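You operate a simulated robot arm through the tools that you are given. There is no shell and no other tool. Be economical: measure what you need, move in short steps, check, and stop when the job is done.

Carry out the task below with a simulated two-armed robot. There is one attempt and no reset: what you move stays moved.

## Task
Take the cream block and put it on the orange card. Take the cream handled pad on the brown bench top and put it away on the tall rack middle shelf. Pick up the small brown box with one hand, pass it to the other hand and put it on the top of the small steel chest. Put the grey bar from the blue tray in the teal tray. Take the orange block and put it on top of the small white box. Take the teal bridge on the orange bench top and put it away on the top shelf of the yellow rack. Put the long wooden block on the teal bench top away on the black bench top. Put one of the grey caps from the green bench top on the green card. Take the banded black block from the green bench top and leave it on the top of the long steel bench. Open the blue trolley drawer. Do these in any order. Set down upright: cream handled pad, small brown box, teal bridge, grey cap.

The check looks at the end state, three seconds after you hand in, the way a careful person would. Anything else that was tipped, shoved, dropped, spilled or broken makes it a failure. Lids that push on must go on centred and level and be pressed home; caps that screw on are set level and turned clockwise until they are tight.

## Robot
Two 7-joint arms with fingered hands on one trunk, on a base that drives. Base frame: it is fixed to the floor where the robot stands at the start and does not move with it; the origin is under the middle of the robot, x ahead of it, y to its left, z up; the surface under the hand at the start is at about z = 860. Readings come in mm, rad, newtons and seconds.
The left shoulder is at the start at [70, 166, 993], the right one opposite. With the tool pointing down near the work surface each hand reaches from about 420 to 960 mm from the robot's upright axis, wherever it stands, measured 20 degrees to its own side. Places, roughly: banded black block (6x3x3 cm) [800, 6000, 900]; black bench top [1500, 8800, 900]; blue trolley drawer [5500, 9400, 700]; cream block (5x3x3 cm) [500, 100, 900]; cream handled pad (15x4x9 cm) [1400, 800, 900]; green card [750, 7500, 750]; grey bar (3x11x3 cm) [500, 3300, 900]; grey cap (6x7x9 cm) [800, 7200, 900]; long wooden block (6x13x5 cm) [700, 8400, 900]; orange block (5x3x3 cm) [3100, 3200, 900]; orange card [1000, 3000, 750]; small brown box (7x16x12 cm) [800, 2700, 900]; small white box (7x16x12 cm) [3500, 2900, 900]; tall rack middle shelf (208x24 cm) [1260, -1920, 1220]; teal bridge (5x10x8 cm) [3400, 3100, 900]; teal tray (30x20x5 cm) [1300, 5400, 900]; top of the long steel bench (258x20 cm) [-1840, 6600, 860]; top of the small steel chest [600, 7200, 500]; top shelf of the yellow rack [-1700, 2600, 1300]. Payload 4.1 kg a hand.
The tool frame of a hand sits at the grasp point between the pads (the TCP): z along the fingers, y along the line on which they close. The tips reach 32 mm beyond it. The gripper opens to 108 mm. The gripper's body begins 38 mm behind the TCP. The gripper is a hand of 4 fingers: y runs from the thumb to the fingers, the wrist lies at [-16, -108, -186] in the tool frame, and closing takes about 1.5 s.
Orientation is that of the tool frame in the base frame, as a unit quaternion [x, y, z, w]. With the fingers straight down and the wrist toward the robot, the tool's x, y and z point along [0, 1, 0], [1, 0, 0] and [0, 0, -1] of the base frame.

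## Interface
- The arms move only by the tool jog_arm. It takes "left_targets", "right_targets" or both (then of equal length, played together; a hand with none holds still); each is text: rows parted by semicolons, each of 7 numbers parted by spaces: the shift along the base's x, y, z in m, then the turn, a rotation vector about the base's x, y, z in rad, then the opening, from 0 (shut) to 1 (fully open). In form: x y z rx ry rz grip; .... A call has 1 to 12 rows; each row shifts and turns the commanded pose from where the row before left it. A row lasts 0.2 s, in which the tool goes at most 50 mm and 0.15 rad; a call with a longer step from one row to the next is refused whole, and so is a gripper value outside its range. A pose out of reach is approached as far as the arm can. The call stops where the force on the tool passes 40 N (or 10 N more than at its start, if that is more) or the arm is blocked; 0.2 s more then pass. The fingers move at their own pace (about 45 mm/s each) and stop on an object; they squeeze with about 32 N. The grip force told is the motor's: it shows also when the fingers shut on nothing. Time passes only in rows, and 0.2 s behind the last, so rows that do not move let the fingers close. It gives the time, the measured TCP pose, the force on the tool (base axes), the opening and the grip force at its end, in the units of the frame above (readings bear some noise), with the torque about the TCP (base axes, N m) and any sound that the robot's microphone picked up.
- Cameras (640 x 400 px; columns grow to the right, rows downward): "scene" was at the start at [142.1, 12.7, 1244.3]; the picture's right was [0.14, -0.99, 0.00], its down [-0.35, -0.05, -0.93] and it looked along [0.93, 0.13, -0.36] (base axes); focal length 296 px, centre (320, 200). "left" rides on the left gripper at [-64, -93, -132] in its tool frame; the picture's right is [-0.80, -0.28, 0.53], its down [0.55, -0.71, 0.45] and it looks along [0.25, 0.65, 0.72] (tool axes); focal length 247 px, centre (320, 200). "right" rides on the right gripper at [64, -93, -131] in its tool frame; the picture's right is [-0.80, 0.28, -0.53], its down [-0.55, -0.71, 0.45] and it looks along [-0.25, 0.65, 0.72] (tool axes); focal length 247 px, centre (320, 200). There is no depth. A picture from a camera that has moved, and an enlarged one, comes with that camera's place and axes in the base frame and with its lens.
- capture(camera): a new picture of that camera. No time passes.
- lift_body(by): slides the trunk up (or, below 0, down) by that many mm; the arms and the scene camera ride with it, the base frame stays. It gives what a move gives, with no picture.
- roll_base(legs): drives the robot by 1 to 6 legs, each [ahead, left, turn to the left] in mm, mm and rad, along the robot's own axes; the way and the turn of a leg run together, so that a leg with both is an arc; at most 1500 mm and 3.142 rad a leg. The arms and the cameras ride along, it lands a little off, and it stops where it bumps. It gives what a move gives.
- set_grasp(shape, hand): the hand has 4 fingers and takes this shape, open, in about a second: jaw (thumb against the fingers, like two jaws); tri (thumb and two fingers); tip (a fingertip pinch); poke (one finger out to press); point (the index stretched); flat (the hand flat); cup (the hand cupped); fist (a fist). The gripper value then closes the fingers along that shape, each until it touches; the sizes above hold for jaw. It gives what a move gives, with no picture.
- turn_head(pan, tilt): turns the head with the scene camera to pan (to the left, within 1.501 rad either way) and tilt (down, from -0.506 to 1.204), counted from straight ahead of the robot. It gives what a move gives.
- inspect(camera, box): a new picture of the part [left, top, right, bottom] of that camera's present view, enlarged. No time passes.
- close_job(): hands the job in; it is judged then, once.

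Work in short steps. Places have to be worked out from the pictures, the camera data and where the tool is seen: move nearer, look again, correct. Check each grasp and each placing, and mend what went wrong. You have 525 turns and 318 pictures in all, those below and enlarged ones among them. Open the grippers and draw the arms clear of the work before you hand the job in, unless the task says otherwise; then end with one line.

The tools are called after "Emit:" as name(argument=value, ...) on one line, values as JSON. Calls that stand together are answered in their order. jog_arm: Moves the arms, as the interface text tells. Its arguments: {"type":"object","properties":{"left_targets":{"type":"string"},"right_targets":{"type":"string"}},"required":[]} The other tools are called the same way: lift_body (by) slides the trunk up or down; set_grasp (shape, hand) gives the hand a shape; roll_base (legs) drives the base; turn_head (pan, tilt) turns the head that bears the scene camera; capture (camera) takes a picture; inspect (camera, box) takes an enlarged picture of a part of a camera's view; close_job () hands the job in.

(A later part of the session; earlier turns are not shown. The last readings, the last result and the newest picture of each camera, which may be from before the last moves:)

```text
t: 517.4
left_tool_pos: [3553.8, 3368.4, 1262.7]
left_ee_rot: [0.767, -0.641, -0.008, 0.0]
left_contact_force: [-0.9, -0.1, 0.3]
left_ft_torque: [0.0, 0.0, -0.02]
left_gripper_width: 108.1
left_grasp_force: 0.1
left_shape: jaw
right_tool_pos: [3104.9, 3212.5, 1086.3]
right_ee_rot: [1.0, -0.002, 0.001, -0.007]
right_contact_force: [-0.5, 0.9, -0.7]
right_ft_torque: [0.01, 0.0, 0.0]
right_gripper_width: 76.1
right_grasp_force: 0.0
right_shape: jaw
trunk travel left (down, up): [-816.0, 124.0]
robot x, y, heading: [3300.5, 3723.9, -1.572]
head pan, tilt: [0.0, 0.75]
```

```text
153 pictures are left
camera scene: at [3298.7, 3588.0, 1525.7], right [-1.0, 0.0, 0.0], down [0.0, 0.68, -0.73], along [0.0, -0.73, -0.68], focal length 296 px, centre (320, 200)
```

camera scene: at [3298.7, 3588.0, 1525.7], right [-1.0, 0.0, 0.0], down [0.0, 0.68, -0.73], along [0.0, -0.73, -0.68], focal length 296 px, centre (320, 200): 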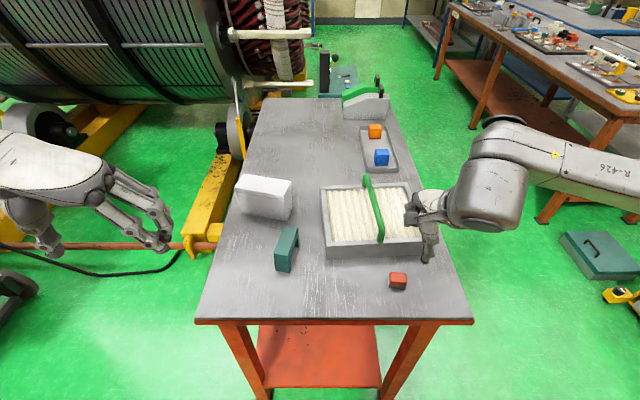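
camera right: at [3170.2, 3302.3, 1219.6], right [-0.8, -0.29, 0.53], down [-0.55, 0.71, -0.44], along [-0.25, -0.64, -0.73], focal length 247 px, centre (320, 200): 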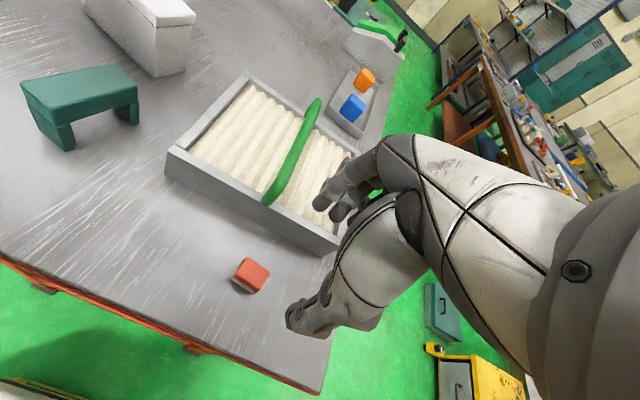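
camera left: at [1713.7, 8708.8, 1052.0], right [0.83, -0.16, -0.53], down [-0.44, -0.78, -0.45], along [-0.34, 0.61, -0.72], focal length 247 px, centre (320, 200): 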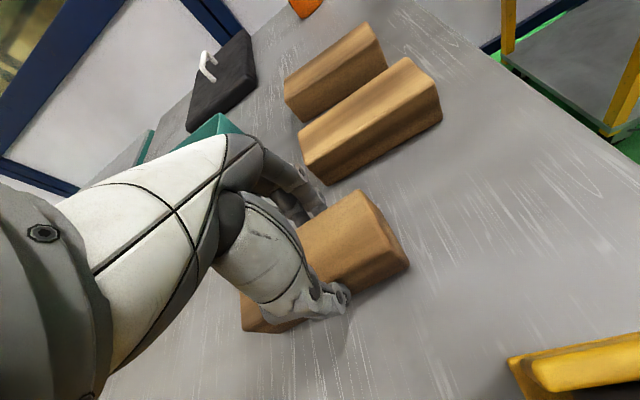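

Block at [3105, 3181]. I align, descend with a moderate opening, and grip.

Emit:
jog_arm(right_targets="0 -0.03 -0.03 0 0 0 0.6;0 0 -0.045 0 0 0 0.6;0 0 -0.045 0 0 0 0.6;0 0 -0.035 0 0 0 0.6;0 0 -0.018 0 0 0 0.6;0 0 0 0 0 0 0.3;0 0 0 0 0 0 0;0 0 0 0 0 0 0;0 0 0 0 0 0 0;0 0 0 0 0 0 0")

Emit:
capture(camera="right")

```text
t: 519.6
left_tool_pos: [3553.0, 3369.7, 1261.7]
left_ee_rot: [0.767, -0.642, -0.006, 0.0]
left_contact_force: [0.4, -0.4, 0.3]
left_ft_torque: [0.0, 0.0, 0.02]
left_gripper_width: 108.1
left_grasp_force: 0.1
left_shape: jaw
right_tool_pos: [3105.1, 3181.7, 912.6]
right_ee_rot: [1.0, -0.002, 0.001, -0.007]
right_contact_force: [0.5, 0.1, 0.6]
right_ft_torque: [0.03, -0.02, 0.0]
right_gripper_width: 25.6
right_grasp_force: 32.3
right_shape: jaw
trunk travel left (down, up): [-816.0, 124.0]
robot x, y, heading: [3295.5, 3726.0, -1.576]
head pan, tilt: [0.0, 0.75]
```

```text
152 pictures are left
camera right: at [3169.6, 3272.5, 1046.5], right [-0.8, -0.29, 0.53], down [-0.54, 0.71, -0.44], along [-0.25, -0.64, -0.73], focal length 247 px, centre (320, 200)
```

right: 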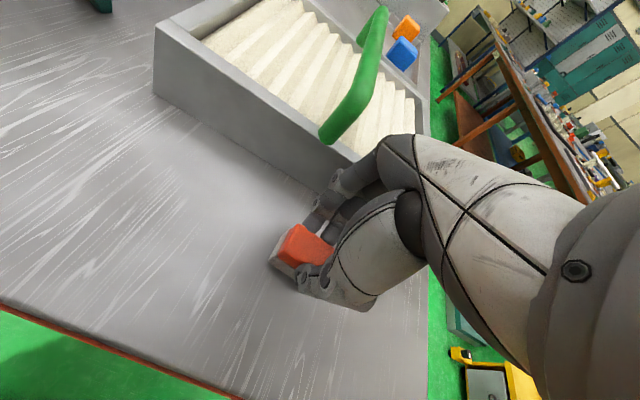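

Gripped. I lift and carry it over the white box at ≈[3457, 2951].

Emit:
jog_arm(right_targets="0 0 0.04 0 0 0 0;0 0 0.045 0 0 0 0;0 0 0.045 0 0 0 0;0 0 0.045 0 0 0 0;0 0 0.045 0 0 0 0")

Emit:
jog_arm(right_targets="0.039 -0.0257 0 0 0 0 0;0.039 -0.0257 0 0 0 0 0;0.039 -0.0257 0 0 0 0 0;0.039 -0.0257 0 0 0 0 0;0.039 -0.0257 0 0 0 0 0;0.039 -0.0257 0 0 0 0 0;0.039 -0.0257 0 0 0 0 0;0.039 -0.0257 0 0 0 0 0;0.039 -0.0257 0 0 0 0 0")

Emit:
capture(camera="right")

Emit:
capture(camera="scene")

```text
t: 520.8
left_tool_pos: [3552.7, 3370.0, 1262.3]
left_ee_rot: [0.767, -0.641, -0.007, 0.001]
left_contact_force: [-0.7, 0.8, 0.7]
left_ft_torque: [-0.04, 0.01, 0.01]
left_gripper_width: 108.1
left_grasp_force: 0.1
left_shape: jaw
right_tool_pos: [3106.5, 3182.6, 1136.0]
right_ee_rot: [1.0, -0.003, 0.001, -0.006]
right_contact_force: [-0.1, 0.4, -0.2]
right_ft_torque: [0.01, 0.0, 0.03]
right_gripper_width: 25.6
right_grasp_force: 31.6
right_shape: jaw
trunk travel left (down, up): [-816.0, 124.0]
robot x, y, heading: [3297.5, 3725.5, -1.575]
head pan, tilt: [0.0, 0.75]
```

```text
t: 522.8
left_tool_pos: [3556.4, 3369.4, 1261.7]
left_ee_rot: [0.767, -0.642, -0.008, 0.001]
left_contact_force: [0.2, 0.4, -0.4]
left_ft_torque: [0.04, 0.04, 0.03]
left_gripper_width: 107.8
left_grasp_force: 0.1
left_shape: jaw
right_tool_pos: [3459.4, 2951.1, 1134.9]
right_ee_rot: [1.0, -0.002, 0.0, -0.005]
right_contact_force: [0.5, -0.2, -0.3]
right_ft_torque: [0.03, 0.03, -0.01]
right_gripper_width: 25.4
right_grasp_force: 31.6
right_shape: jaw
trunk travel left (down, up): [-816.0, 124.0]
robot x, y, heading: [3301.3, 3721.7, -1.569]
head pan, tilt: [0.0, 0.75]
```

```text
151 pictures are left
camera right: at [3524.0, 3041.6, 1267.4], right [-0.8, -0.29, 0.53], down [-0.55, 0.71, -0.44], along [-0.25, -0.64, -0.73], focal length 247 px, centre (320, 200)
```

right: 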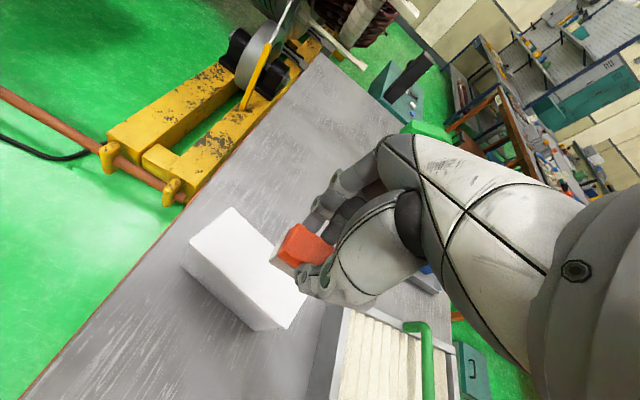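

```text
150 pictures are left
camera scene: at [3302.6, 3589.6, 1525.8], right [-1.0, 0.0, 0.0], down [0.0, 0.68, -0.73], along [0.0, -0.73, -0.68], focal length 296 px, centre (320, 200)
```

scene: 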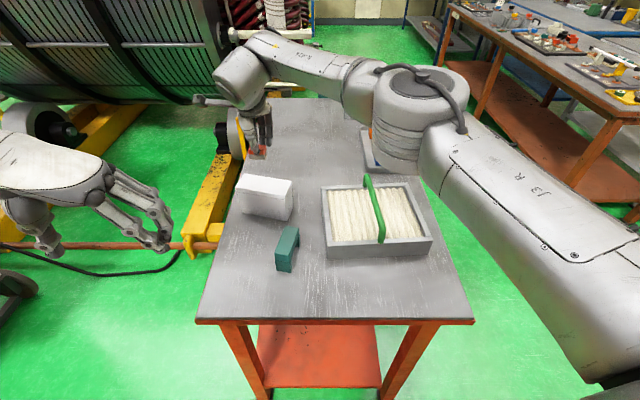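

White box top centre ≈ [3470, 2937, 966]. I align and lower to near contact.

Emit:
jog_arm(right_targets="0.01 -0.013 -0.03 0 0 0 0;0 0 -0.04 0 0 0 0;0 0 -0.025 0 0 0 0;0 0 -0.008 0 0 0 0;0 0 0 0 0 0 0")

Emit:
capture(camera="right")

Emit:
inspect(camera="scene", box=[190, 80, 350, 230])

```text
t: 524.0
left_tool_pos: [3553.0, 3368.6, 1262.9]
left_ee_rot: [0.767, -0.641, -0.006, 0.0]
left_contact_force: [0.7, -0.8, -0.5]
left_ft_torque: [0.0, 0.0, 0.02]
left_gripper_width: 108.3
left_grasp_force: 0.0
left_shape: jaw
right_tool_pos: [3467.1, 2937.7, 1031.2]
right_ee_rot: [1.0, -0.002, 0.002, -0.006]
right_contact_force: [0.0, 0.6, 0.5]
right_ft_torque: [-0.02, 0.02, -0.02]
right_gripper_width: 25.5
right_grasp_force: 32.3
right_shape: jaw
trunk travel left (down, up): [-816.0, 124.0]
robot x, y, heading: [3300.9, 3723.9, -1.576]
head pan, tilt: [0.0, 0.75]
```

```text
149 pictures are left
camera right: at [3531.2, 3028.1, 1164.0], right [-0.8, -0.29, 0.53], down [-0.55, 0.71, -0.44], along [-0.25, -0.64, -0.73], focal length 247 px, centre (320, 200)
```

right: 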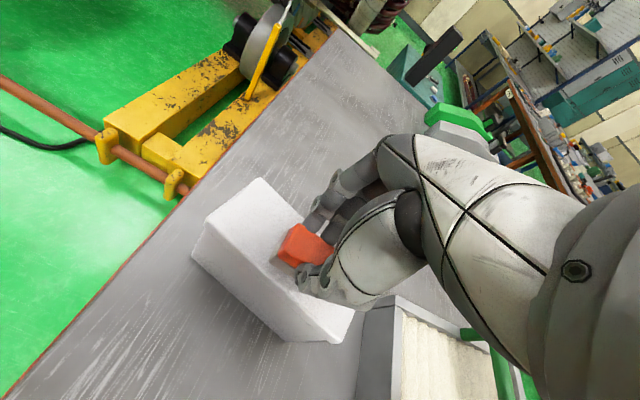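

```text
2.67 times, centred on (270, 155) of scene
camera zoom: at [3299.2, 3589.4, 1525.8], right [-1.0, 0.0, 0.0], down [0.0, 0.68, -0.73], along [0.0, -0.73, -0.68], focal length 790 px, centre (453, 320)
```

zoom: 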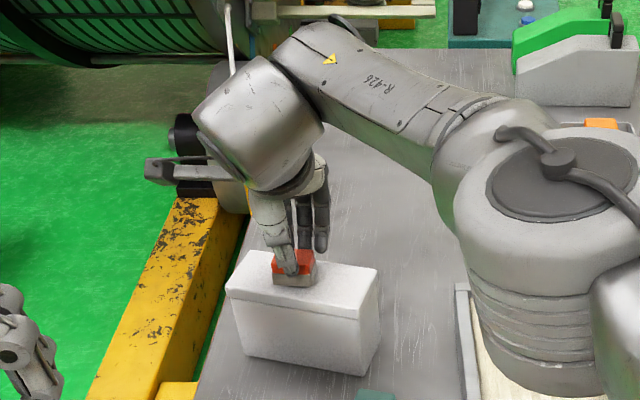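

Emit:
jog_arm(right_targets="0 0 -0.005 0 0 0 0;0 0 -0.004 0 0 0 0;0 0 -0.003 0 0 0 0;0 0 0 0 0 0 0")

```text
t: 525.0
left_tool_pos: [3554.4, 3370.2, 1262.8]
left_ee_rot: [0.767, -0.641, -0.006, 0.001]
left_contact_force: [0.0, 0.0, 1.4]
left_ft_torque: [-0.01, -0.05, -0.01]
left_gripper_width: 107.8
left_grasp_force: 0.1
left_shape: jaw
right_tool_pos: [3466.0, 2937.9, 1022.6]
right_ee_rot: [1.0, -0.003, 0.002, -0.004]
right_contact_force: [1.2, -1.8, 13.2]
right_ft_torque: [-0.25, -0.03, -0.01]
right_gripper_width: 26.0
right_grasp_force: 32.0
right_shape: jaw
trunk travel left (down, up): [-816.0, 124.0]
robot x, y, heading: [3297.2, 3722.2, -1.568]
head pan, tilt: [0.0, 0.75]
```

Contact. Release and lift.

Emit:
jog_arm(right_targets="0 0 0.003 0 0 0 0.1;0 0 0 0 0 0 0.3;0 0 0 0 0 0 0.5;0 0 0 0 0 0 0.55;0 0 0 0 0 0 0.55;0 0 0 0 0 0 0.55;0 0 0.02 0 0 0 0.55;0 0 0.045 0 0 0 0.55;0 0 0.045 0 0 0 0.55;0 0.03 0.03 0 0 0 0.6")

Emit:
capture(camera="right")

```text
t: 527.2
left_tool_pos: [3550.7, 3371.1, 1263.0]
left_ee_rot: [0.767, -0.641, -0.006, 0.001]
left_contact_force: [-0.3, 0.7, -0.9]
left_ft_torque: [-0.02, -0.02, 0.02]
left_gripper_width: 108.1
left_grasp_force: 0.0
left_shape: jaw
right_tool_pos: [3466.0, 2968.8, 1163.5]
right_ee_rot: [1.0, -0.003, 0.001, -0.006]
right_contact_force: [0.3, -0.1, -0.4]
right_ft_torque: [-0.03, -0.01, -0.01]
right_gripper_width: 64.4
right_grasp_force: 0.1
right_shape: jaw
trunk travel left (down, up): [-816.0, 124.0]
robot x, y, heading: [3296.9, 3724.3, -1.57]
head pan, tilt: [0.0, 0.75]
```

```text
147 pictures are left
camera right: at [3530.1, 3059.6, 1296.4], right [-0.8, -0.29, 0.53], down [-0.54, 0.71, -0.44], along [-0.25, -0.64, -0.73], focal length 247 px, centre (320, 200)
```

right: 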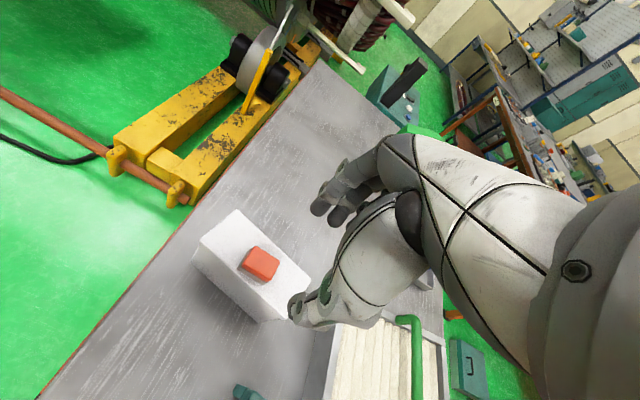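

Orange block is on the white box. Now the teal bridge (≈[3380, 3115], yaw ≈0.3 off): I clear the right arm and bring in the left hand, turned to grip across its 5 cm width.

Emit:
jog_arm(right_targets="-0.03 0.03 0.02 0 0 0 1;-0.034 0.034 0.01 0 0 0 1;-0.034 0.034 0.01 0 0 0 1;-0.034 0.034 0.01 0 0 0 1;-0.034 0.034 0.01 0 0 0 1;-0.034 0.034 0 0 0 0 1;-0.034 0.034 0 0 0 0 1;-0.034 0.034 0 0 0 0 1;-0.034 0.034 0 0 0 0 1;-0.034 0.034 0 0 0 0 1;-0.034 0.034 0 0 0 0 1")

Emit:
jog_arm(left_targets="-0.024 -0.035 -0.02 0 0 -0.07 0.9;-0.024 -0.035 -0.02 0 0 -0.07 0.9;-0.024 -0.035 -0.02 0 0 -0.07 0.9;-0.024 -0.035 -0.02 0 0 -0.07 0.9;-0.024 -0.035 -0.02 0 0 -0.07 0.9;-0.024 -0.035 -0.02 0 0 -0.07 0.9;-0.024 -0.035 -0.02 0 0 -0.065 0.9")

Emit:
capture(camera="left")

Emit:
inspect(camera="scene", box=[200, 130, 400, 300])

```text
t: 529.6
left_tool_pos: [3552.1, 3370.1, 1262.5]
left_ee_rot: [0.768, -0.641, -0.007, -0.001]
left_contact_force: [0.5, -0.2, -0.1]
left_ft_torque: [0.04, -0.03, 0.0]
left_gripper_width: 108.1
left_grasp_force: 0.0
left_shape: jaw
right_tool_pos: [3111.3, 3322.0, 1221.8]
right_ee_rot: [1.0, -0.002, 0.001, -0.006]
right_contact_force: [0.2, -0.2, -0.4]
right_ft_torque: [-0.03, 0.0, -0.01]
right_gripper_width: 107.9
right_grasp_force: 0.0
right_shape: jaw
right hand out of reach, approached as far as the arm can: row 11
trunk travel left (down, up): [-816.0, 124.0]
robot x, y, heading: [3300.2, 3721.2, -1.574]
head pan, tilt: [0.0, 0.75]
```

```text
t: 531.2
left_tool_pos: [3383.9, 3123.9, 1120.5]
left_ee_rot: [-0.591, 0.807, 0.006, 0.003]
left_contact_force: [-0.4, -0.4, -0.3]
left_ft_torque: [0.03, -0.02, -0.03]
left_gripper_width: 97.4
left_grasp_force: 0.0
left_shape: jaw
right_tool_pos: [3111.7, 3319.1, 1221.3]
right_ee_rot: [1.0, -0.003, 0.002, -0.008]
right_contact_force: [0.5, -0.3, 0.4]
right_ft_torque: [0.03, -0.04, 0.02]
right_gripper_width: 107.7
right_grasp_force: 0.1
right_shape: jaw
trunk travel left (down, up): [-816.0, 124.0]
robot x, y, heading: [3300.7, 3725.2, -1.572]
head pan, tilt: [0.0, 0.75]
```

```text
146 pictures are left
camera left: at [3490.9, 3156.1, 1254.4], right [0.51, 0.68, -0.52], down [0.51, -0.73, -0.46], along [-0.7, -0.03, -0.72], focal length 247 px, centre (320, 200)
```

left: 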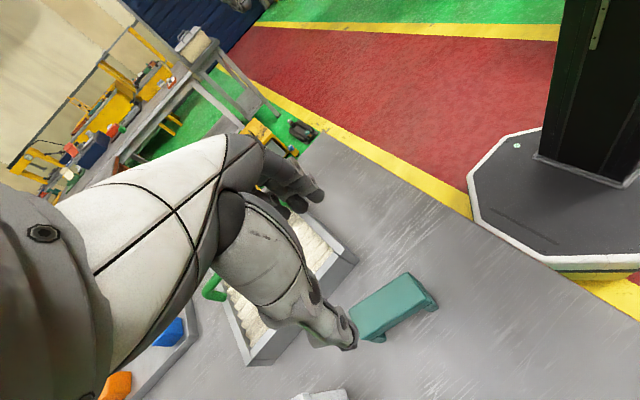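

```text
2.35 times, centred on (300, 215) of scene
camera zoom: at [3296.7, 3586.9, 1525.5], right [-1.0, 0.0, 0.0], down [0.0, 0.68, -0.73], along [0.0, -0.73, -0.68], focal length 697 px, centre (367, 165)
```

zoom: 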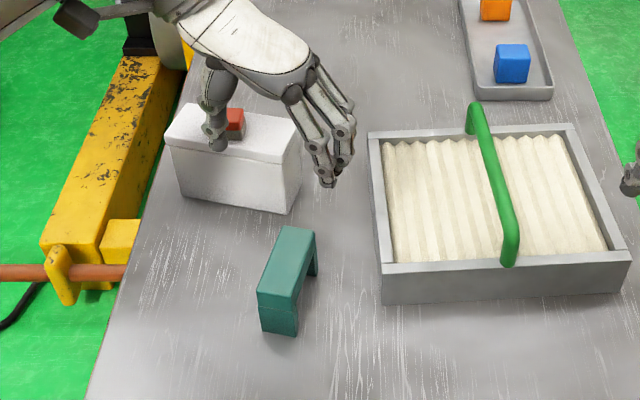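

Refined: bridge centre [3385, 3109], long axis yaw 0.17. Align and descend.

Emit:
jog_arm(left_targets="0.001 -0.014 -0.03 0 0 0.07 0.9;0 0 -0.04 0 0 0.065 0.9;0 0 -0.045 0 0 0 0.9;0 0 -0.045 0 0 0 0.9;0 0 -0.028 0 0 0 0.9")

Emit:
capture(camera="left")

Emit:
inspect(camera="scene", box=[200, 130, 400, 300])

```text
t: 532.4
left_tool_pos: [3384.9, 3110.3, 934.1]
left_ee_rot: [-0.644, 0.765, 0.006, 0.001]
left_contact_force: [0.2, -1.2, -0.4]
left_ft_torque: [0.0, -0.02, -0.01]
left_gripper_width: 97.4
left_grasp_force: 0.1
left_shape: jaw
right_tool_pos: [3112.6, 3321.1, 1223.3]
right_ee_rot: [1.0, -0.003, 0.001, -0.007]
right_contact_force: [0.3, 0.6, -0.1]
right_ft_torque: [-0.03, 0.0, 0.0]
right_gripper_width: 107.5
right_grasp_force: 0.1
right_shape: jaw
trunk travel left (down, up): [-816.0, 124.0]
robot x, y, heading: [3298.8, 3725.6, -1.571]
head pan, tilt: [0.0, 0.75]
```

```text
144 pictures are left
camera left: at [3488.5, 3157.1, 1066.9], right [0.41, 0.74, -0.53], down [0.6, -0.66, -0.46], along [-0.69, -0.13, -0.72], focal length 247 px, centre (320, 200)
```

left: 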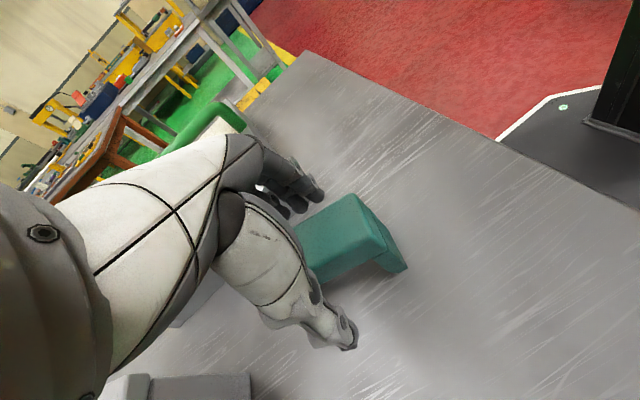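

```text
2.35 times, centred on (300, 215) of scene
camera zoom: at [3298.5, 3589.2, 1525.8], right [-1.0, 0.0, 0.0], down [0.0, 0.68, -0.73], along [0.0, -0.73, -0.68], focal length 697 px, centre (367, 165)
```

zoom: 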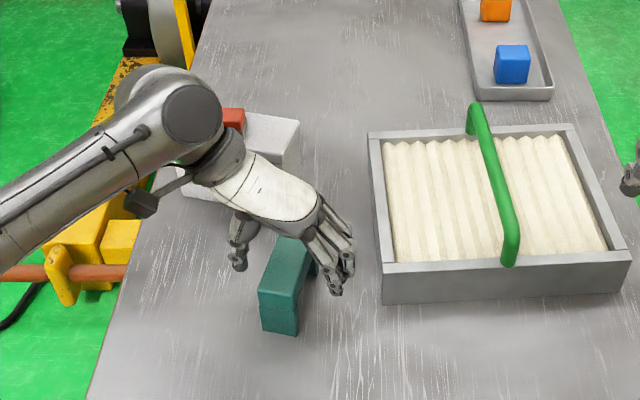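

Emit:
jog_arm(left_targets="0 0 -0.004 0 0 0 0.7;0 0 0 0 0 0 0.4;0 0 0 0 0 0 0.2;0 0 0 0 0 0 0.2;0 0 0 0 0 0 0.2;0 0 0 0 0 0 0.2;0 0 0 0 0 0 0.2")

Emit:
jog_arm(left_targets="0 0 0.03 0 0 0 0.2;0 0 0.045 0 0 0 0.2;0 0 0.045 0 0 0 0.2;0 0 0.045 0 0 0 0.2;0 0 0.045 0 0 0 0.2")

Emit:
capture(camera="left")

Emit:
capture(camera="scene")

```text
t: 534.0
left_tool_pos: [3385.7, 3110.8, 929.7]
left_ee_rot: [-0.645, 0.764, 0.006, 0.001]
left_contact_force: [-0.1, 0.0, 0.1]
left_ft_torque: [-0.04, 0.02, -0.04]
left_gripper_width: 34.7
left_grasp_force: 32.1
left_shape: jaw
right_tool_pos: [3112.6, 3321.0, 1222.9]
right_ee_rot: [1.0, -0.003, 0.001, -0.007]
right_contact_force: [0.1, 0.0, 0.6]
right_ft_torque: [-0.01, 0.02, 0.03]
right_gripper_width: 107.8
right_grasp_force: 0.0
right_shape: jaw
trunk travel left (down, up): [-816.0, 124.0]
robot x, y, heading: [3299.7, 3724.2, -1.574]
head pan, tilt: [0.0, 0.75]
```

```text
t: 535.2
left_tool_pos: [3384.8, 3111.5, 1140.1]
left_ee_rot: [-0.644, 0.765, 0.006, 0.002]
left_contact_force: [0.0, 0.3, -1.5]
left_ft_torque: [0.03, 0.0, 0.02]
left_gripper_width: 34.8
left_grasp_force: 32.5
left_shape: jaw
right_tool_pos: [3112.0, 3321.6, 1221.9]
right_ee_rot: [1.0, -0.002, 0.001, -0.005]
right_contact_force: [0.2, 0.2, 1.0]
right_ft_torque: [-0.02, -0.01, -0.02]
right_gripper_width: 107.8
right_grasp_force: 0.0
right_shape: jaw
trunk travel left (down, up): [-816.0, 124.0]
robot x, y, heading: [3300.7, 3725.1, -1.574]
head pan, tilt: [0.0, 0.75]
```

```text
142 pictures are left
camera left: at [3487.7, 3158.1, 1273.5], right [0.41, 0.74, -0.53], down [0.6, -0.66, -0.46], along [-0.69, -0.13, -0.72], focal length 247 px, centre (320, 200)
```

left: 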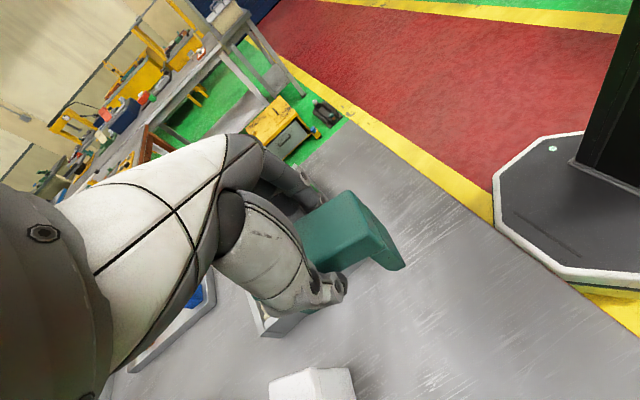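

```text
141 pictures are left
camera scene: at [3298.1, 3589.9, 1525.7], right [-1.0, 0.0, 0.0], down [0.0, 0.68, -0.73], along [0.0, -0.73, -0.68], focal length 296 px, centre (320, 200)
```

scene: 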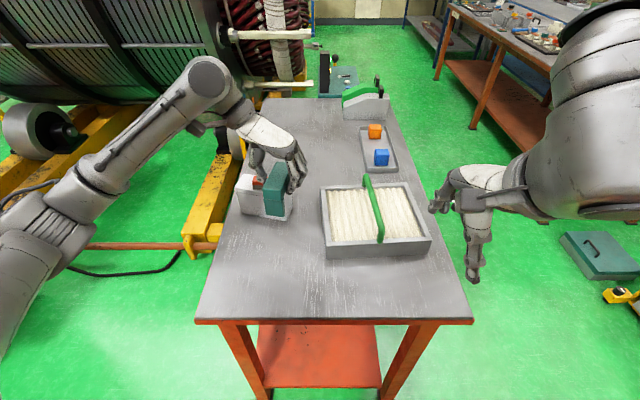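

Bridge held. Next the pad on the brown bench, reachable from its east side. I back up, shift west and drive south down the lane, looking ahead.

Emit:
jog_arm(left_targets="0 0.03 0.03 0 0 0 0.2;0.01 0.03 0.03 0 0 0 0.2")

Emit:
roll_base(legs=[[-400, 0, 0], [0, -900, 0]])

Emit:
turn_head(pan=-0.2, tilt=0.3)

Emit:
capture(camera="scene")

```text
t: 535.8
left_tool_pos: [3395.4, 3172.6, 1201.5]
left_ee_rot: [-0.643, 0.766, 0.007, 0.001]
left_contact_force: [0.3, 1.1, -1.7]
left_ft_torque: [0.0, 0.01, 0.0]
left_gripper_width: 34.7
left_grasp_force: 31.9
left_shape: jaw
right_tool_pos: [3113.5, 3321.8, 1223.1]
right_ee_rot: [1.0, -0.002, 0.001, -0.006]
right_contact_force: [0.4, 0.9, -0.4]
right_ft_torque: [-0.04, -0.01, 0.0]
right_gripper_width: 107.7
right_grasp_force: 0.1
right_shape: jaw
trunk travel left (down, up): [-816.0, 124.0]
robot x, y, heading: [3299.9, 3721.4, -1.574]
head pan, tilt: [0.0, 0.75]
```

```text
t: 542.7
left_tool_pos: [2483.8, 3580.5, 1200.2]
left_ee_rot: [-0.64, 0.768, 0.007, 0.001]
left_contact_force: [-0.1, -0.8, -2.4]
left_ft_torque: [0.0, -0.01, 0.0]
left_gripper_width: 34.8
left_grasp_force: 32.3
left_shape: jaw
right_tool_pos: [2203.5, 3734.0, 1222.4]
right_ee_rot: [1.0, -0.007, 0.001, -0.006]
right_contact_force: [-0.3, 0.3, 1.5]
right_ft_torque: [0.03, -0.03, -0.01]
right_gripper_width: 107.6
right_grasp_force: 0.1
right_shape: jaw
trunk travel left (down, up): [-816.0, 124.0]
robot x, y, heading: [2391.5, 4133.0, -1.585]
head pan, tilt: [0.0, 0.75]
```

```text
t: 543.6
left_tool_pos: [2484.5, 3580.3, 1200.1]
left_ee_rot: [-0.641, 0.768, 0.007, 0.001]
left_contact_force: [0.7, 1.0, -2.4]
left_ft_torque: [0.01, -0.01, 0.0]
left_gripper_width: 34.9
left_grasp_force: 32.6
left_shape: jaw
right_tool_pos: [2202.8, 3732.3, 1222.5]
right_ee_rot: [1.0, -0.007, 0.001, -0.007]
right_contact_force: [-0.4, -0.7, 0.1]
right_ft_torque: [-0.01, -0.01, 0.01]
right_gripper_width: 107.6
right_grasp_force: 0.1
right_shape: jaw
trunk travel left (down, up): [-816.0, 124.0]
robot x, y, heading: [2393.5, 4135.3, -1.583]
head pan, tilt: [-0.201, 0.3]
```

```text
140 pictures are left
camera scene: at [2372.7, 3991.6, 1566.0], right [-0.98, 0.21, 0.0], down [0.06, 0.29, -0.95], along [-0.2, -0.93, -0.3], focal length 296 px, centre (320, 200)
```

scene: 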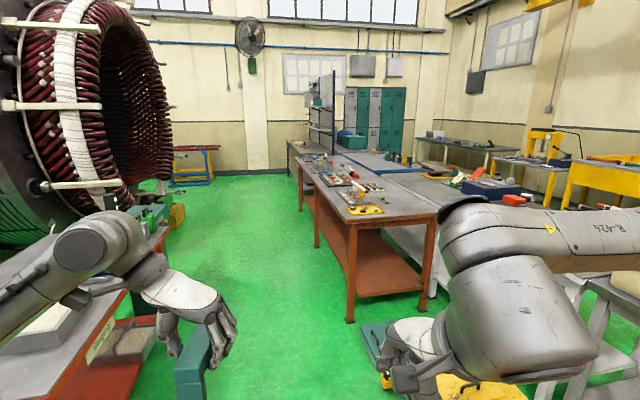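

The lane along the brown bench's east side (x≈1830) is clear. I drive south to y≈1300.

Emit:
roll_base(legs=[[1400, 0, 0.012], [1400, 0, 0]])

Emit:
turn_head(pan=-0.9, tilt=0.5)

Emit:
capture(camera="scene")

Emit:
turn_head(pan=-0.1, tilt=0.25)

Emit:
capture(camera="scene")

```text
t: 557.3
left_tool_pos: [2465.1, 750.6, 1201.0]
left_ee_rot: [-0.64, 0.768, 0.006, 0.001]
left_contact_force: [0.9, 0.3, -2.5]
left_ft_torque: [0.02, -0.04, -0.01]
left_gripper_width: 34.5
left_grasp_force: 31.7
left_shape: jaw
right_tool_pos: [2181.7, 905.0, 1222.2]
right_ee_rot: [1.0, -0.007, 0.001, -0.007]
right_contact_force: [0.0, -0.3, 0.0]
right_ft_torque: [-0.01, 0.02, 0.01]
right_gripper_width: 107.6
right_grasp_force: 0.0
right_shape: jaw
trunk travel left (down, up): [-816.0, 124.0]
robot x, y, heading: [2374.2, 1301.8, -1.584]
head pan, tilt: [-0.201, 0.3]
```

```text
t: 558.3
left_tool_pos: [2463.2, 751.3, 1201.3]
left_ee_rot: [-0.64, 0.768, 0.007, 0.002]
left_contact_force: [0.1, -0.2, -2.6]
left_ft_torque: [0.04, -0.02, -0.03]
left_gripper_width: 34.8
left_grasp_force: 32.1
left_shape: jaw
right_tool_pos: [2183.7, 903.4, 1222.2]
right_ee_rot: [1.0, -0.008, 0.001, -0.007]
right_contact_force: [-0.4, -0.2, 0.1]
right_ft_torque: [-0.01, 0.0, 0.02]
right_gripper_width: 107.4
right_grasp_force: 0.0
right_shape: jaw
trunk travel left (down, up): [-816.0, 124.0]
robot x, y, heading: [2370.6, 1304.6, -1.585]
head pan, tilt: [-0.901, 0.499]
```

```text
139 pictures are left
camera scene: at [2300.7, 1198.1, 1547.8], right [-0.61, 0.79, 0.0], down [0.38, 0.29, -0.88], along [-0.69, -0.54, -0.48], focal length 296 px, centre (320, 200)
```

scene: 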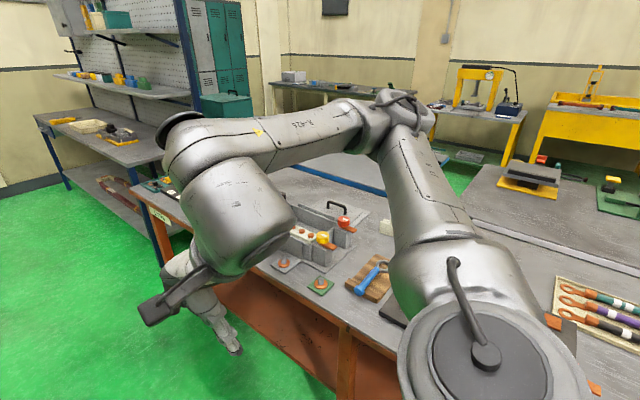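

```text
t: 559.5
left_tool_pos: [2465.2, 750.7, 1199.3]
left_ee_rot: [-0.64, 0.768, 0.007, 0.001]
left_contact_force: [-0.4, 0.1, -2.9]
left_ft_torque: [0.02, -0.01, -0.02]
left_gripper_width: 34.6
left_grasp_force: 31.8
left_shape: jaw
right_tool_pos: [2183.3, 904.4, 1222.1]
right_ee_rot: [1.0, -0.007, 0.0, -0.007]
right_contact_force: [0.6, -0.3, -0.3]
right_ft_torque: [0.0, -0.01, -0.01]
right_gripper_width: 107.6
right_grasp_force: 0.0
right_shape: jaw
trunk travel left (down, up): [-816.0, 124.0]
robot x, y, heading: [2373.1, 1303.8, -1.581]
head pan, tilt: [-0.099, 0.25]
```

```text
138 pictures are left
camera scene: at [2362.1, 1160.9, 1570.8], right [-0.99, 0.11, 0.0], down [0.03, 0.25, -0.97], along [-0.11, -0.96, -0.25], focal length 296 px, centre (320, 200)
```

scene: 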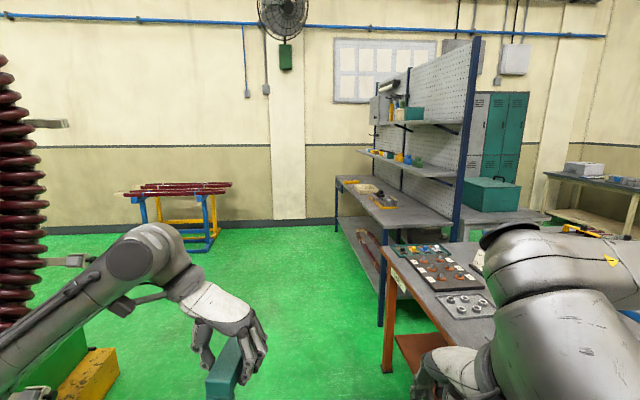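

The tall rack (pegboard shelves) is further south, facing east. First the pad: I turn west, and shift south to y≈700.

Emit:
roll_base(legs=[[0, 0, -1.558], [0, 600, 0]])

Emit:
turn_head(pan=-0.15, tilt=0.7)

Emit:
capture(camera="scene")

```text
t: 566.6
left_tool_pos: [1832.1, 596.9, 1200.3]
left_ee_rot: [0.077, 0.997, 0.004, 0.006]
left_contact_force: [-0.6, -0.2, -1.9]
left_ft_torque: [-0.03, -0.01, -0.01]
left_gripper_width: 34.9
left_grasp_force: 31.9
left_shape: jaw
right_tool_pos: [1978.1, 881.7, 1221.2]
right_ee_rot: [0.711, -0.703, 0.007, -0.004]
right_contact_force: [0.0, -0.5, -0.5]
right_ft_torque: [-0.01, 0.01, 0.0]
right_gripper_width: 107.8
right_grasp_force: 0.1
right_shape: jaw
trunk travel left (down, up): [-816.0, 124.0]
robot x, y, heading: [2381.6, 704.6, -3.128]
head pan, tilt: [-0.099, 0.25]
```

```text
t: 567.5
left_tool_pos: [1832.2, 596.3, 1200.2]
left_ee_rot: [0.076, 0.997, 0.004, 0.006]
left_contact_force: [-1.0, 0.6, -2.8]
left_ft_torque: [0.02, -0.03, 0.01]
left_gripper_width: 34.7
left_grasp_force: 32.1
left_shape: jaw
right_tool_pos: [1977.3, 882.1, 1223.1]
right_ee_rot: [0.711, -0.703, 0.006, -0.005]
right_contact_force: [-0.6, 0.5, -0.2]
right_ft_torque: [0.0, -0.01, 0.0]
right_gripper_width: 107.8
right_grasp_force: 0.0
right_shape: jaw
trunk travel left (down, up): [-816.0, 124.0]
robot x, y, heading: [2381.0, 701.3, -3.126]
head pan, tilt: [-0.15, 0.7]
```

```text
137 pictures are left
camera scene: at [2248.4, 713.0, 1530.1], right [0.13, 0.99, 0.0], down [0.64, -0.09, -0.77], along [-0.76, 0.1, -0.64], focal length 296 px, centre (320, 200)
```

scene: 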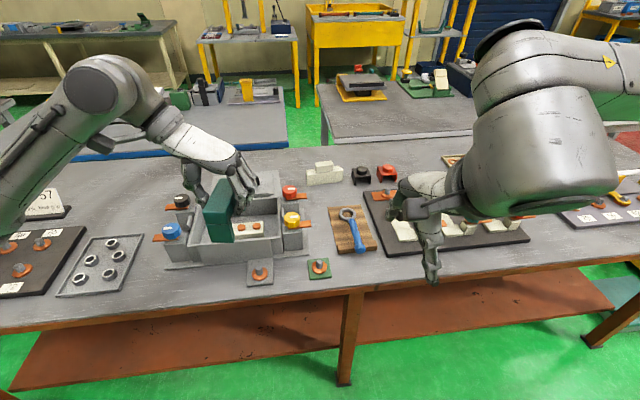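

Emit:
inspect(camera="scene", box=[270, 130, 430, 230])

```text
4.00 times, centred on (350, 180) of scene
camera zoom: at [2248.4, 713.0, 1530.1], right [0.13, 0.99, 0.0], down [0.64, -0.09, -0.77], along [-0.76, 0.1, -0.64], focal length 1185 px, centre (200, 280)
```

zoom: 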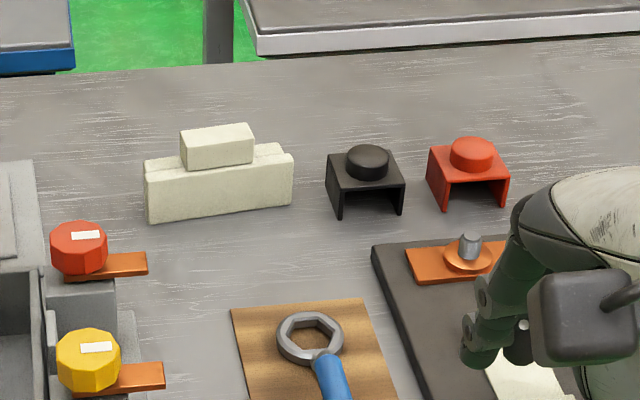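

The cream pad: centre ≈[1336, 851], base along y with a handle block on top (top z≈938). I roll ahead and extend the right hand over it.

Emit:
roll_base(legs=[[180, 0, 0]])

Emit:
jog_arm(right_targets="-0.045 -0.003 -0.016 0 0 0.007 0.8;-0.045 -0.003 -0.016 0 0 0.007 0.8;-0.045 -0.003 -0.016 0 0 0.007 0.8;-0.045 -0.003 -0.016 0 0 0.007 0.8;-0.045 -0.003 -0.016 0 0 0.007 0.8;-0.045 -0.003 -0.016 0 0 0.007 0.8;-0.045 -0.003 -0.016 0 0 0.007 0.8;-0.045 -0.003 -0.016 0 0 0.007 0.8;-0.045 -0.003 -0.016 0 0 0.007 0.8;-0.045 -0.003 -0.016 0 0 0.007 0.8")

Emit:
capture(camera="right")

Emit:
capture(camera="scene")

```text
t: 569.0
left_tool_pos: [1654.5, 595.4, 1202.3]
left_ee_rot: [0.079, 0.997, 0.004, 0.004]
left_contact_force: [0.3, -0.5, -2.7]
left_ft_torque: [-0.03, -0.02, 0.01]
left_gripper_width: 34.8
left_grasp_force: 31.9
left_shape: jaw
right_tool_pos: [1800.0, 880.8, 1222.7]
right_ee_rot: [0.711, -0.703, 0.005, -0.004]
right_contact_force: [0.6, 0.7, -0.3]
right_ft_torque: [0.01, 0.07, -0.01]
right_gripper_width: 107.9
right_grasp_force: 0.1
right_shape: jaw
trunk travel left (down, up): [-816.0, 124.0]
robot x, y, heading: [2202.3, 699.5, -3.126]
head pan, tilt: [-0.15, 0.7]
```

```text
t: 571.2
left_tool_pos: [1650.9, 594.0, 1200.4]
left_ee_rot: [0.078, 0.997, 0.005, 0.007]
left_contact_force: [-1.1, 0.2, -2.0]
left_ft_torque: [-0.02, -0.04, 0.01]
left_gripper_width: 34.5
left_grasp_force: 31.4
left_shape: jaw
right_tool_pos: [1346.3, 849.0, 1062.3]
right_ee_rot: [0.735, -0.679, 0.006, -0.003]
right_contact_force: [-0.3, 0.2, -0.3]
right_ft_torque: [-0.02, 0.02, 0.02]
right_gripper_width: 86.5
right_grasp_force: 0.1
right_shape: jaw
trunk travel left (down, up): [-816.0, 124.0]
robot x, y, heading: [2205.9, 701.3, -3.13]
head pan, tilt: [-0.15, 0.7]
```

```text
135 pictures are left
camera right: at [1441.2, 792.7, 1193.8], right [-0.35, 0.77, 0.53], down [0.67, 0.6, -0.44], along [-0.66, 0.2, -0.73], focal length 247 px, centre (320, 200)
```

right: 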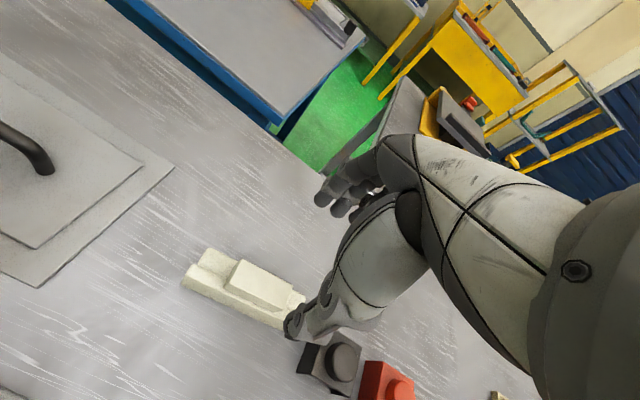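

```text
134 pictures are left
camera scene: at [2065.9, 709.0, 1529.8], right [0.14, 0.99, 0.0], down [0.64, -0.09, -0.76], along [-0.76, 0.11, -0.65], focal length 296 px, centre (320, 200)
```

scene: 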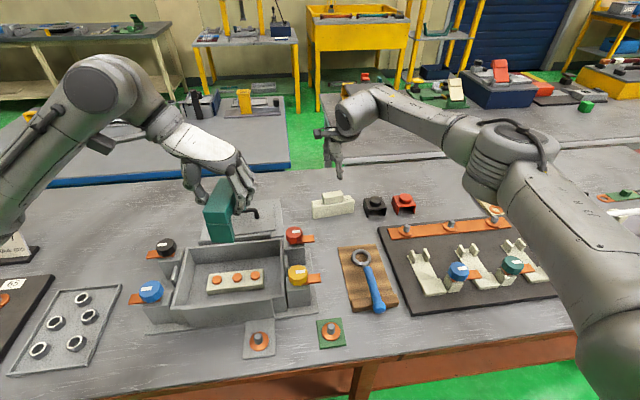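

Handle centre ≈[1348, 851], top z≈925. I descend to z≈915 and grip the pad.

Emit:
jog_arm(right_targets="0.002 0.002 -0.04 0 0 0 0.8;0 0 -0.045 0 0 0 0.8;0 0 -0.035 0 0 0 0.8")

Emit:
capture(camera="right")

Emit:
inspect(camera="scene", box=[270, 100, 430, 240])

```text
t: 572.0
left_tool_pos: [1651.8, 595.9, 1201.4]
left_ee_rot: [0.079, 0.997, 0.003, 0.006]
left_contact_force: [-0.4, 0.5, -1.9]
left_ft_torque: [0.0, -0.01, 0.01]
left_gripper_width: 34.6
left_grasp_force: 31.7
left_shape: jaw
right_tool_pos: [1349.7, 851.8, 941.5]
right_ee_rot: [0.734, -0.679, 0.006, -0.005]
right_contact_force: [-0.1, 0.0, -0.2]
right_ft_torque: [0.0, 0.03, -0.02]
right_gripper_width: 86.5
right_grasp_force: 0.0
right_shape: jaw
trunk travel left (down, up): [-816.0, 124.0]
robot x, y, heading: [2200.8, 699.7, -3.123]
head pan, tilt: [-0.15, 0.7]
```

```text
133 pictures are left
camera right: at [1445.0, 795.9, 1074.6], right [-0.35, 0.77, 0.53], down [0.67, 0.6, -0.44], along [-0.66, 0.2, -0.73], focal length 247 px, centre (320, 200)
```

right: 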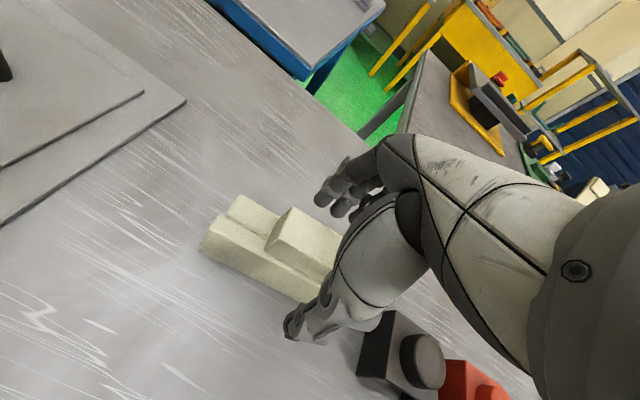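

```text
2.86 times, centred on (350, 170) of scene
camera zoom: at [2068.1, 710.8, 1530.1], right [0.14, 0.99, 0.0], down [0.64, -0.09, -0.76], along [-0.76, 0.1, -0.64], focal length 846 px, centre (234, 286)
```

zoom: 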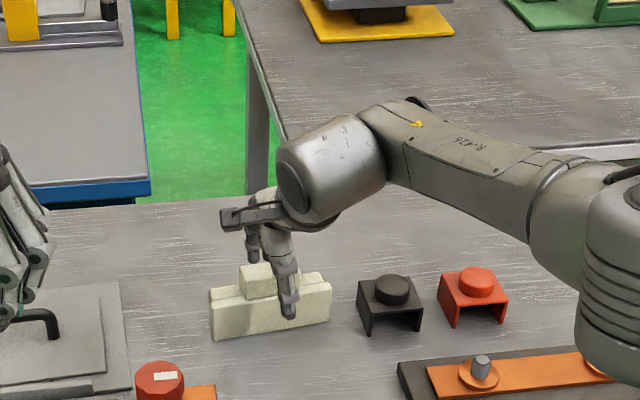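

Handle is centred at y≈840; shift −11 mm, go down and close.

Emit:
jog_arm(right_targets="0 -0.011 -0.015 0 0 0 0.8;0 0 -0.011 0 0 0 0.8;0 0 0 0 0 0 0.5;0 0 0 0 0 0 0.2;0 0 0 0 0 0 0.1;0 0 0 0 0 0 0.1;0 0 0 0 0 0 0.1;0 0 0 0 0 0 0.1")

Emit:
jog_arm(right_targets="0 0 0.02 0 0 0 0.1;0 0 0.04 0 0 0 0.1;0 0 0.045 0 0 0 0.1;0 0 0.045 0 0 0 0.1;0 0 0.045 0 0 0 0.1")

Emit:
capture(camera="right")

Emit:
inspect(camera="scene", box=[250, 60, 430, 220])

```text
t: 573.8
left_tool_pos: [1651.7, 595.2, 1200.5]
left_ee_rot: [0.079, 0.997, 0.004, 0.006]
left_contact_force: [-0.2, 0.2, -2.7]
left_ft_torque: [0.0, -0.01, 0.01]
left_gripper_width: 34.5
left_grasp_force: 31.8
left_shape: jaw
right_tool_pos: [1349.1, 842.1, 915.3]
right_ee_rot: [0.735, -0.678, 0.004, -0.004]
right_contact_force: [0.7, -0.1, 0.4]
right_ft_torque: [0.01, 0.01, 0.02]
right_gripper_width: 32.5
right_grasp_force: 32.1
right_shape: jaw
trunk travel left (down, up): [-816.0, 124.0]
robot x, y, heading: [2203.8, 700.5, -3.13]
head pan, tilt: [-0.15, 0.7]
```

```text
t: 575.0
left_tool_pos: [1651.0, 595.5, 1201.3]
left_ee_rot: [0.078, 0.997, 0.004, 0.006]
left_contact_force: [0.6, 0.2, -1.8]
left_ft_torque: [0.01, -0.02, -0.02]
left_gripper_width: 34.8
left_grasp_force: 31.8
left_shape: jaw
right_tool_pos: [1350.5, 840.8, 1111.1]
right_ee_rot: [0.734, -0.679, 0.006, -0.005]
right_contact_force: [0.7, -0.9, -4.4]
right_ft_torque: [-0.02, 0.0, -0.01]
right_gripper_width: 32.4
right_grasp_force: 32.5
right_shape: jaw
trunk travel left (down, up): [-816.0, 124.0]
robot x, y, heading: [2201.7, 699.3, -3.123]
head pan, tilt: [-0.15, 0.7]
```

```text
131 pictures are left
camera right: at [1446.0, 784.8, 1244.7], right [-0.35, 0.77, 0.53], down [0.67, 0.6, -0.44], along [-0.66, 0.2, -0.73], focal length 247 px, centre (320, 200)
```

right: 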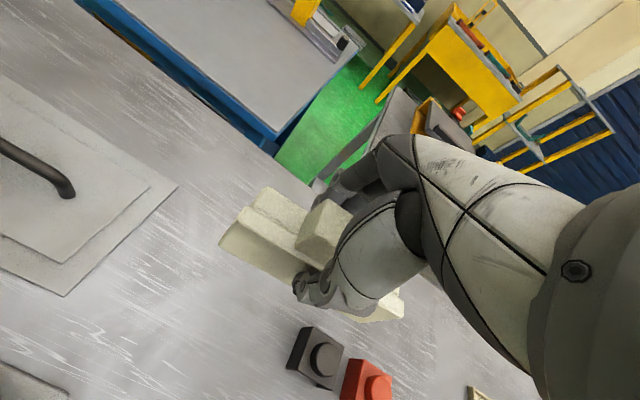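

```text
2.50 times, centred on (340, 140) of scene
camera zoom: at [2068.9, 710.4, 1530.0], right [0.14, 0.99, 0.0], down [0.64, -0.09, -0.77], along [-0.76, 0.1, -0.64], focal length 740 px, centre (270, 350)
```

zoom: 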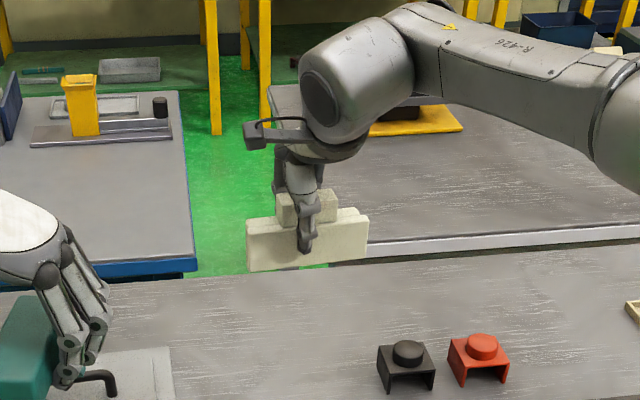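

Pad held upright. I retract, back off to x≈2420 and strafe south to the tall rack.

Emit:
jog_arm(right_targets="0.045 0 0.02 0 0 0 0.1;0.045 0 0.02 0 0 0 0.1;0.045 0 0.02 0 0 0 0.1;0.045 0 0.02 0 0 0 0.1;0.045 0 0.02 0 0 0 0.1;0.045 0 0 0 0 0 0.1")

Emit:
roll_base(legs=[[-220, 0, 0], [0, 1300, 0], [0, 1100, 0]])

Emit:
turn_head(pan=0, tilt=0.25)

Emit:
capture(camera="scene")

```text
t: 576.4
left_tool_pos: [1652.7, 596.5, 1200.6]
left_ee_rot: [0.079, 0.997, 0.004, 0.006]
left_contact_force: [0.5, 0.2, -1.7]
left_ft_torque: [0.0, 0.03, -0.01]
left_gripper_width: 34.7
left_grasp_force: 31.7
left_shape: jaw
right_tool_pos: [1621.2, 841.7, 1213.0]
right_ee_rot: [0.735, -0.678, 0.006, -0.003]
right_contact_force: [0.8, 0.4, -3.6]
right_ft_torque: [-0.04, 0.01, -0.02]
right_gripper_width: 32.0
right_grasp_force: 31.9
right_shape: jaw
trunk travel left (down, up): [-816.0, 124.0]
robot x, y, heading: [2203.3, 700.6, -3.127]
head pan, tilt: [-0.15, 0.7]
```

```text
t: 589.5
left_tool_pos: [1891.6, -1798.2, 1200.0]
left_ee_rot: [0.083, 0.996, 0.005, 0.007]
left_contact_force: [-0.5, 0.1, -2.2]
left_ft_torque: [0.03, -0.03, 0.01]
left_gripper_width: 34.6
left_grasp_force: 31.7
left_shape: jaw
right_tool_pos: [1862.2, -1552.5, 1210.3]
right_ee_rot: [0.731, -0.682, 0.006, -0.004]
right_contact_force: [-0.2, -0.2, -4.1]
right_ft_torque: [-0.04, 0.01, 0.01]
right_gripper_width: 31.9
right_grasp_force: 32.3
right_shape: jaw
trunk travel left (down, up): [-816.0, 124.0]
robot x, y, heading: [2442.2, -1699.1, -3.138]
head pan, tilt: [-0.15, 0.7]
```

```text
t: 590.4
left_tool_pos: [1892.0, -1799.3, 1200.9]
left_ee_rot: [0.083, 0.997, 0.005, 0.006]
left_contact_force: [0.0, 0.7, -1.9]
left_ft_torque: [0.01, -0.04, 0.03]
left_gripper_width: 34.4
left_grasp_force: 31.8
left_shape: jaw
right_tool_pos: [1862.0, -1552.6, 1210.5]
right_ee_rot: [0.731, -0.682, 0.005, -0.004]
right_contact_force: [-0.3, -0.4, -4.3]
right_ft_torque: [-0.06, 0.01, -0.02]
right_gripper_width: 32.0
right_grasp_force: 32.0
right_shape: jaw
trunk travel left (down, up): [-816.0, 124.0]
robot x, y, heading: [2443.0, -1701.4, -3.139]
head pan, tilt: [0.0, 0.25]
```

```text
129 pictures are left
camera scene: at [2298.9, -1700.7, 1570.7], right [0.0, 1.0, 0.0], down [0.25, 0.0, -0.97], along [-0.97, 0.0, -0.25], focal length 296 px, centre (320, 200)
```

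scene: 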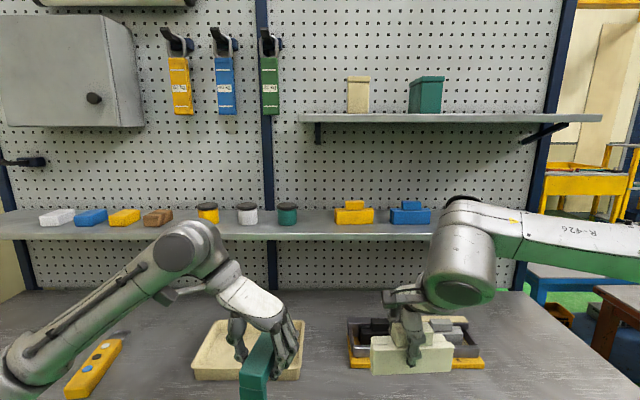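

The middle shelf (z≈1220) has free room to the right of the blue pad, y≈-1150. I strafe right to see it, and raise the pad.

Emit:
jog_arm(right_targets="0.02 0 0.04 0 0 0 0.1;0.02 0 0.045 0 0 0 0.1;0.02 0 0.02 0 0 0 0.1")

Emit:
roll_base(legs=[[0, -330, 0]])

Emit:
capture(camera="scene")

```text
t: 591.2
left_tool_pos: [1892.0, -1797.9, 1199.5]
left_ee_rot: [0.084, 0.996, 0.004, 0.005]
left_contact_force: [-0.6, -0.6, -2.8]
left_ft_torque: [0.02, -0.01, 0.0]
left_gripper_width: 34.5
left_grasp_force: 32.3
left_shape: jaw
right_tool_pos: [1921.9, -1551.9, 1315.2]
right_ee_rot: [0.731, -0.682, 0.005, -0.005]
right_contact_force: [-0.2, -0.6, -4.7]
right_ft_torque: [-0.01, -0.01, 0.03]
right_gripper_width: 31.7
right_grasp_force: 31.9
right_shape: jaw
trunk travel left (down, up): [-816.0, 124.0]
robot x, y, heading: [2442.9, -1700.7, -3.134]
head pan, tilt: [0.0, 0.25]
```

```text
t: 593.4
left_tool_pos: [1890.1, -1471.2, 1199.6]
left_ee_rot: [0.084, 0.996, 0.005, 0.006]
left_contact_force: [-0.1, -0.8, -2.2]
left_ft_torque: [-0.01, 0.01, -0.03]
left_gripper_width: 34.7
left_grasp_force: 32.4
left_shape: jaw
right_tool_pos: [1920.5, -1224.4, 1316.9]
right_ee_rot: [0.731, -0.682, 0.005, -0.005]
right_contact_force: [0.4, -0.4, -4.9]
right_ft_torque: [-0.03, 0.0, 0.0]
right_gripper_width: 31.9
right_grasp_force: 32.0
right_shape: jaw
trunk travel left (down, up): [-816.0, 124.0]
robot x, y, heading: [2441.8, -1369.7, -3.14]
head pan, tilt: [0.0, 0.25]
```

```text
128 pictures are left
camera scene: at [2297.9, -1373.1, 1570.8], right [0.0, 1.0, 0.0], down [0.25, 0.0, -0.97], along [-0.97, 0.0, -0.25], focal length 296 px, centre (320, 200)
```

scene: 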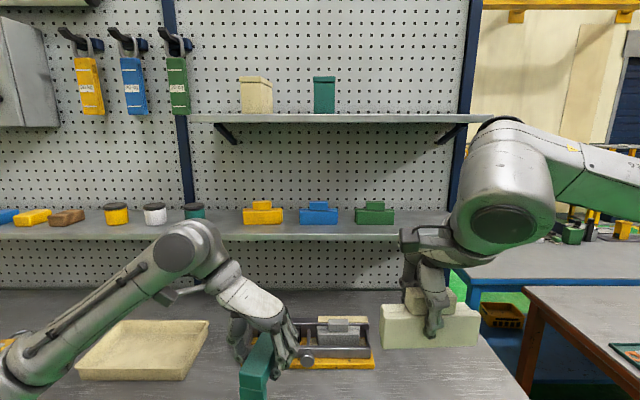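

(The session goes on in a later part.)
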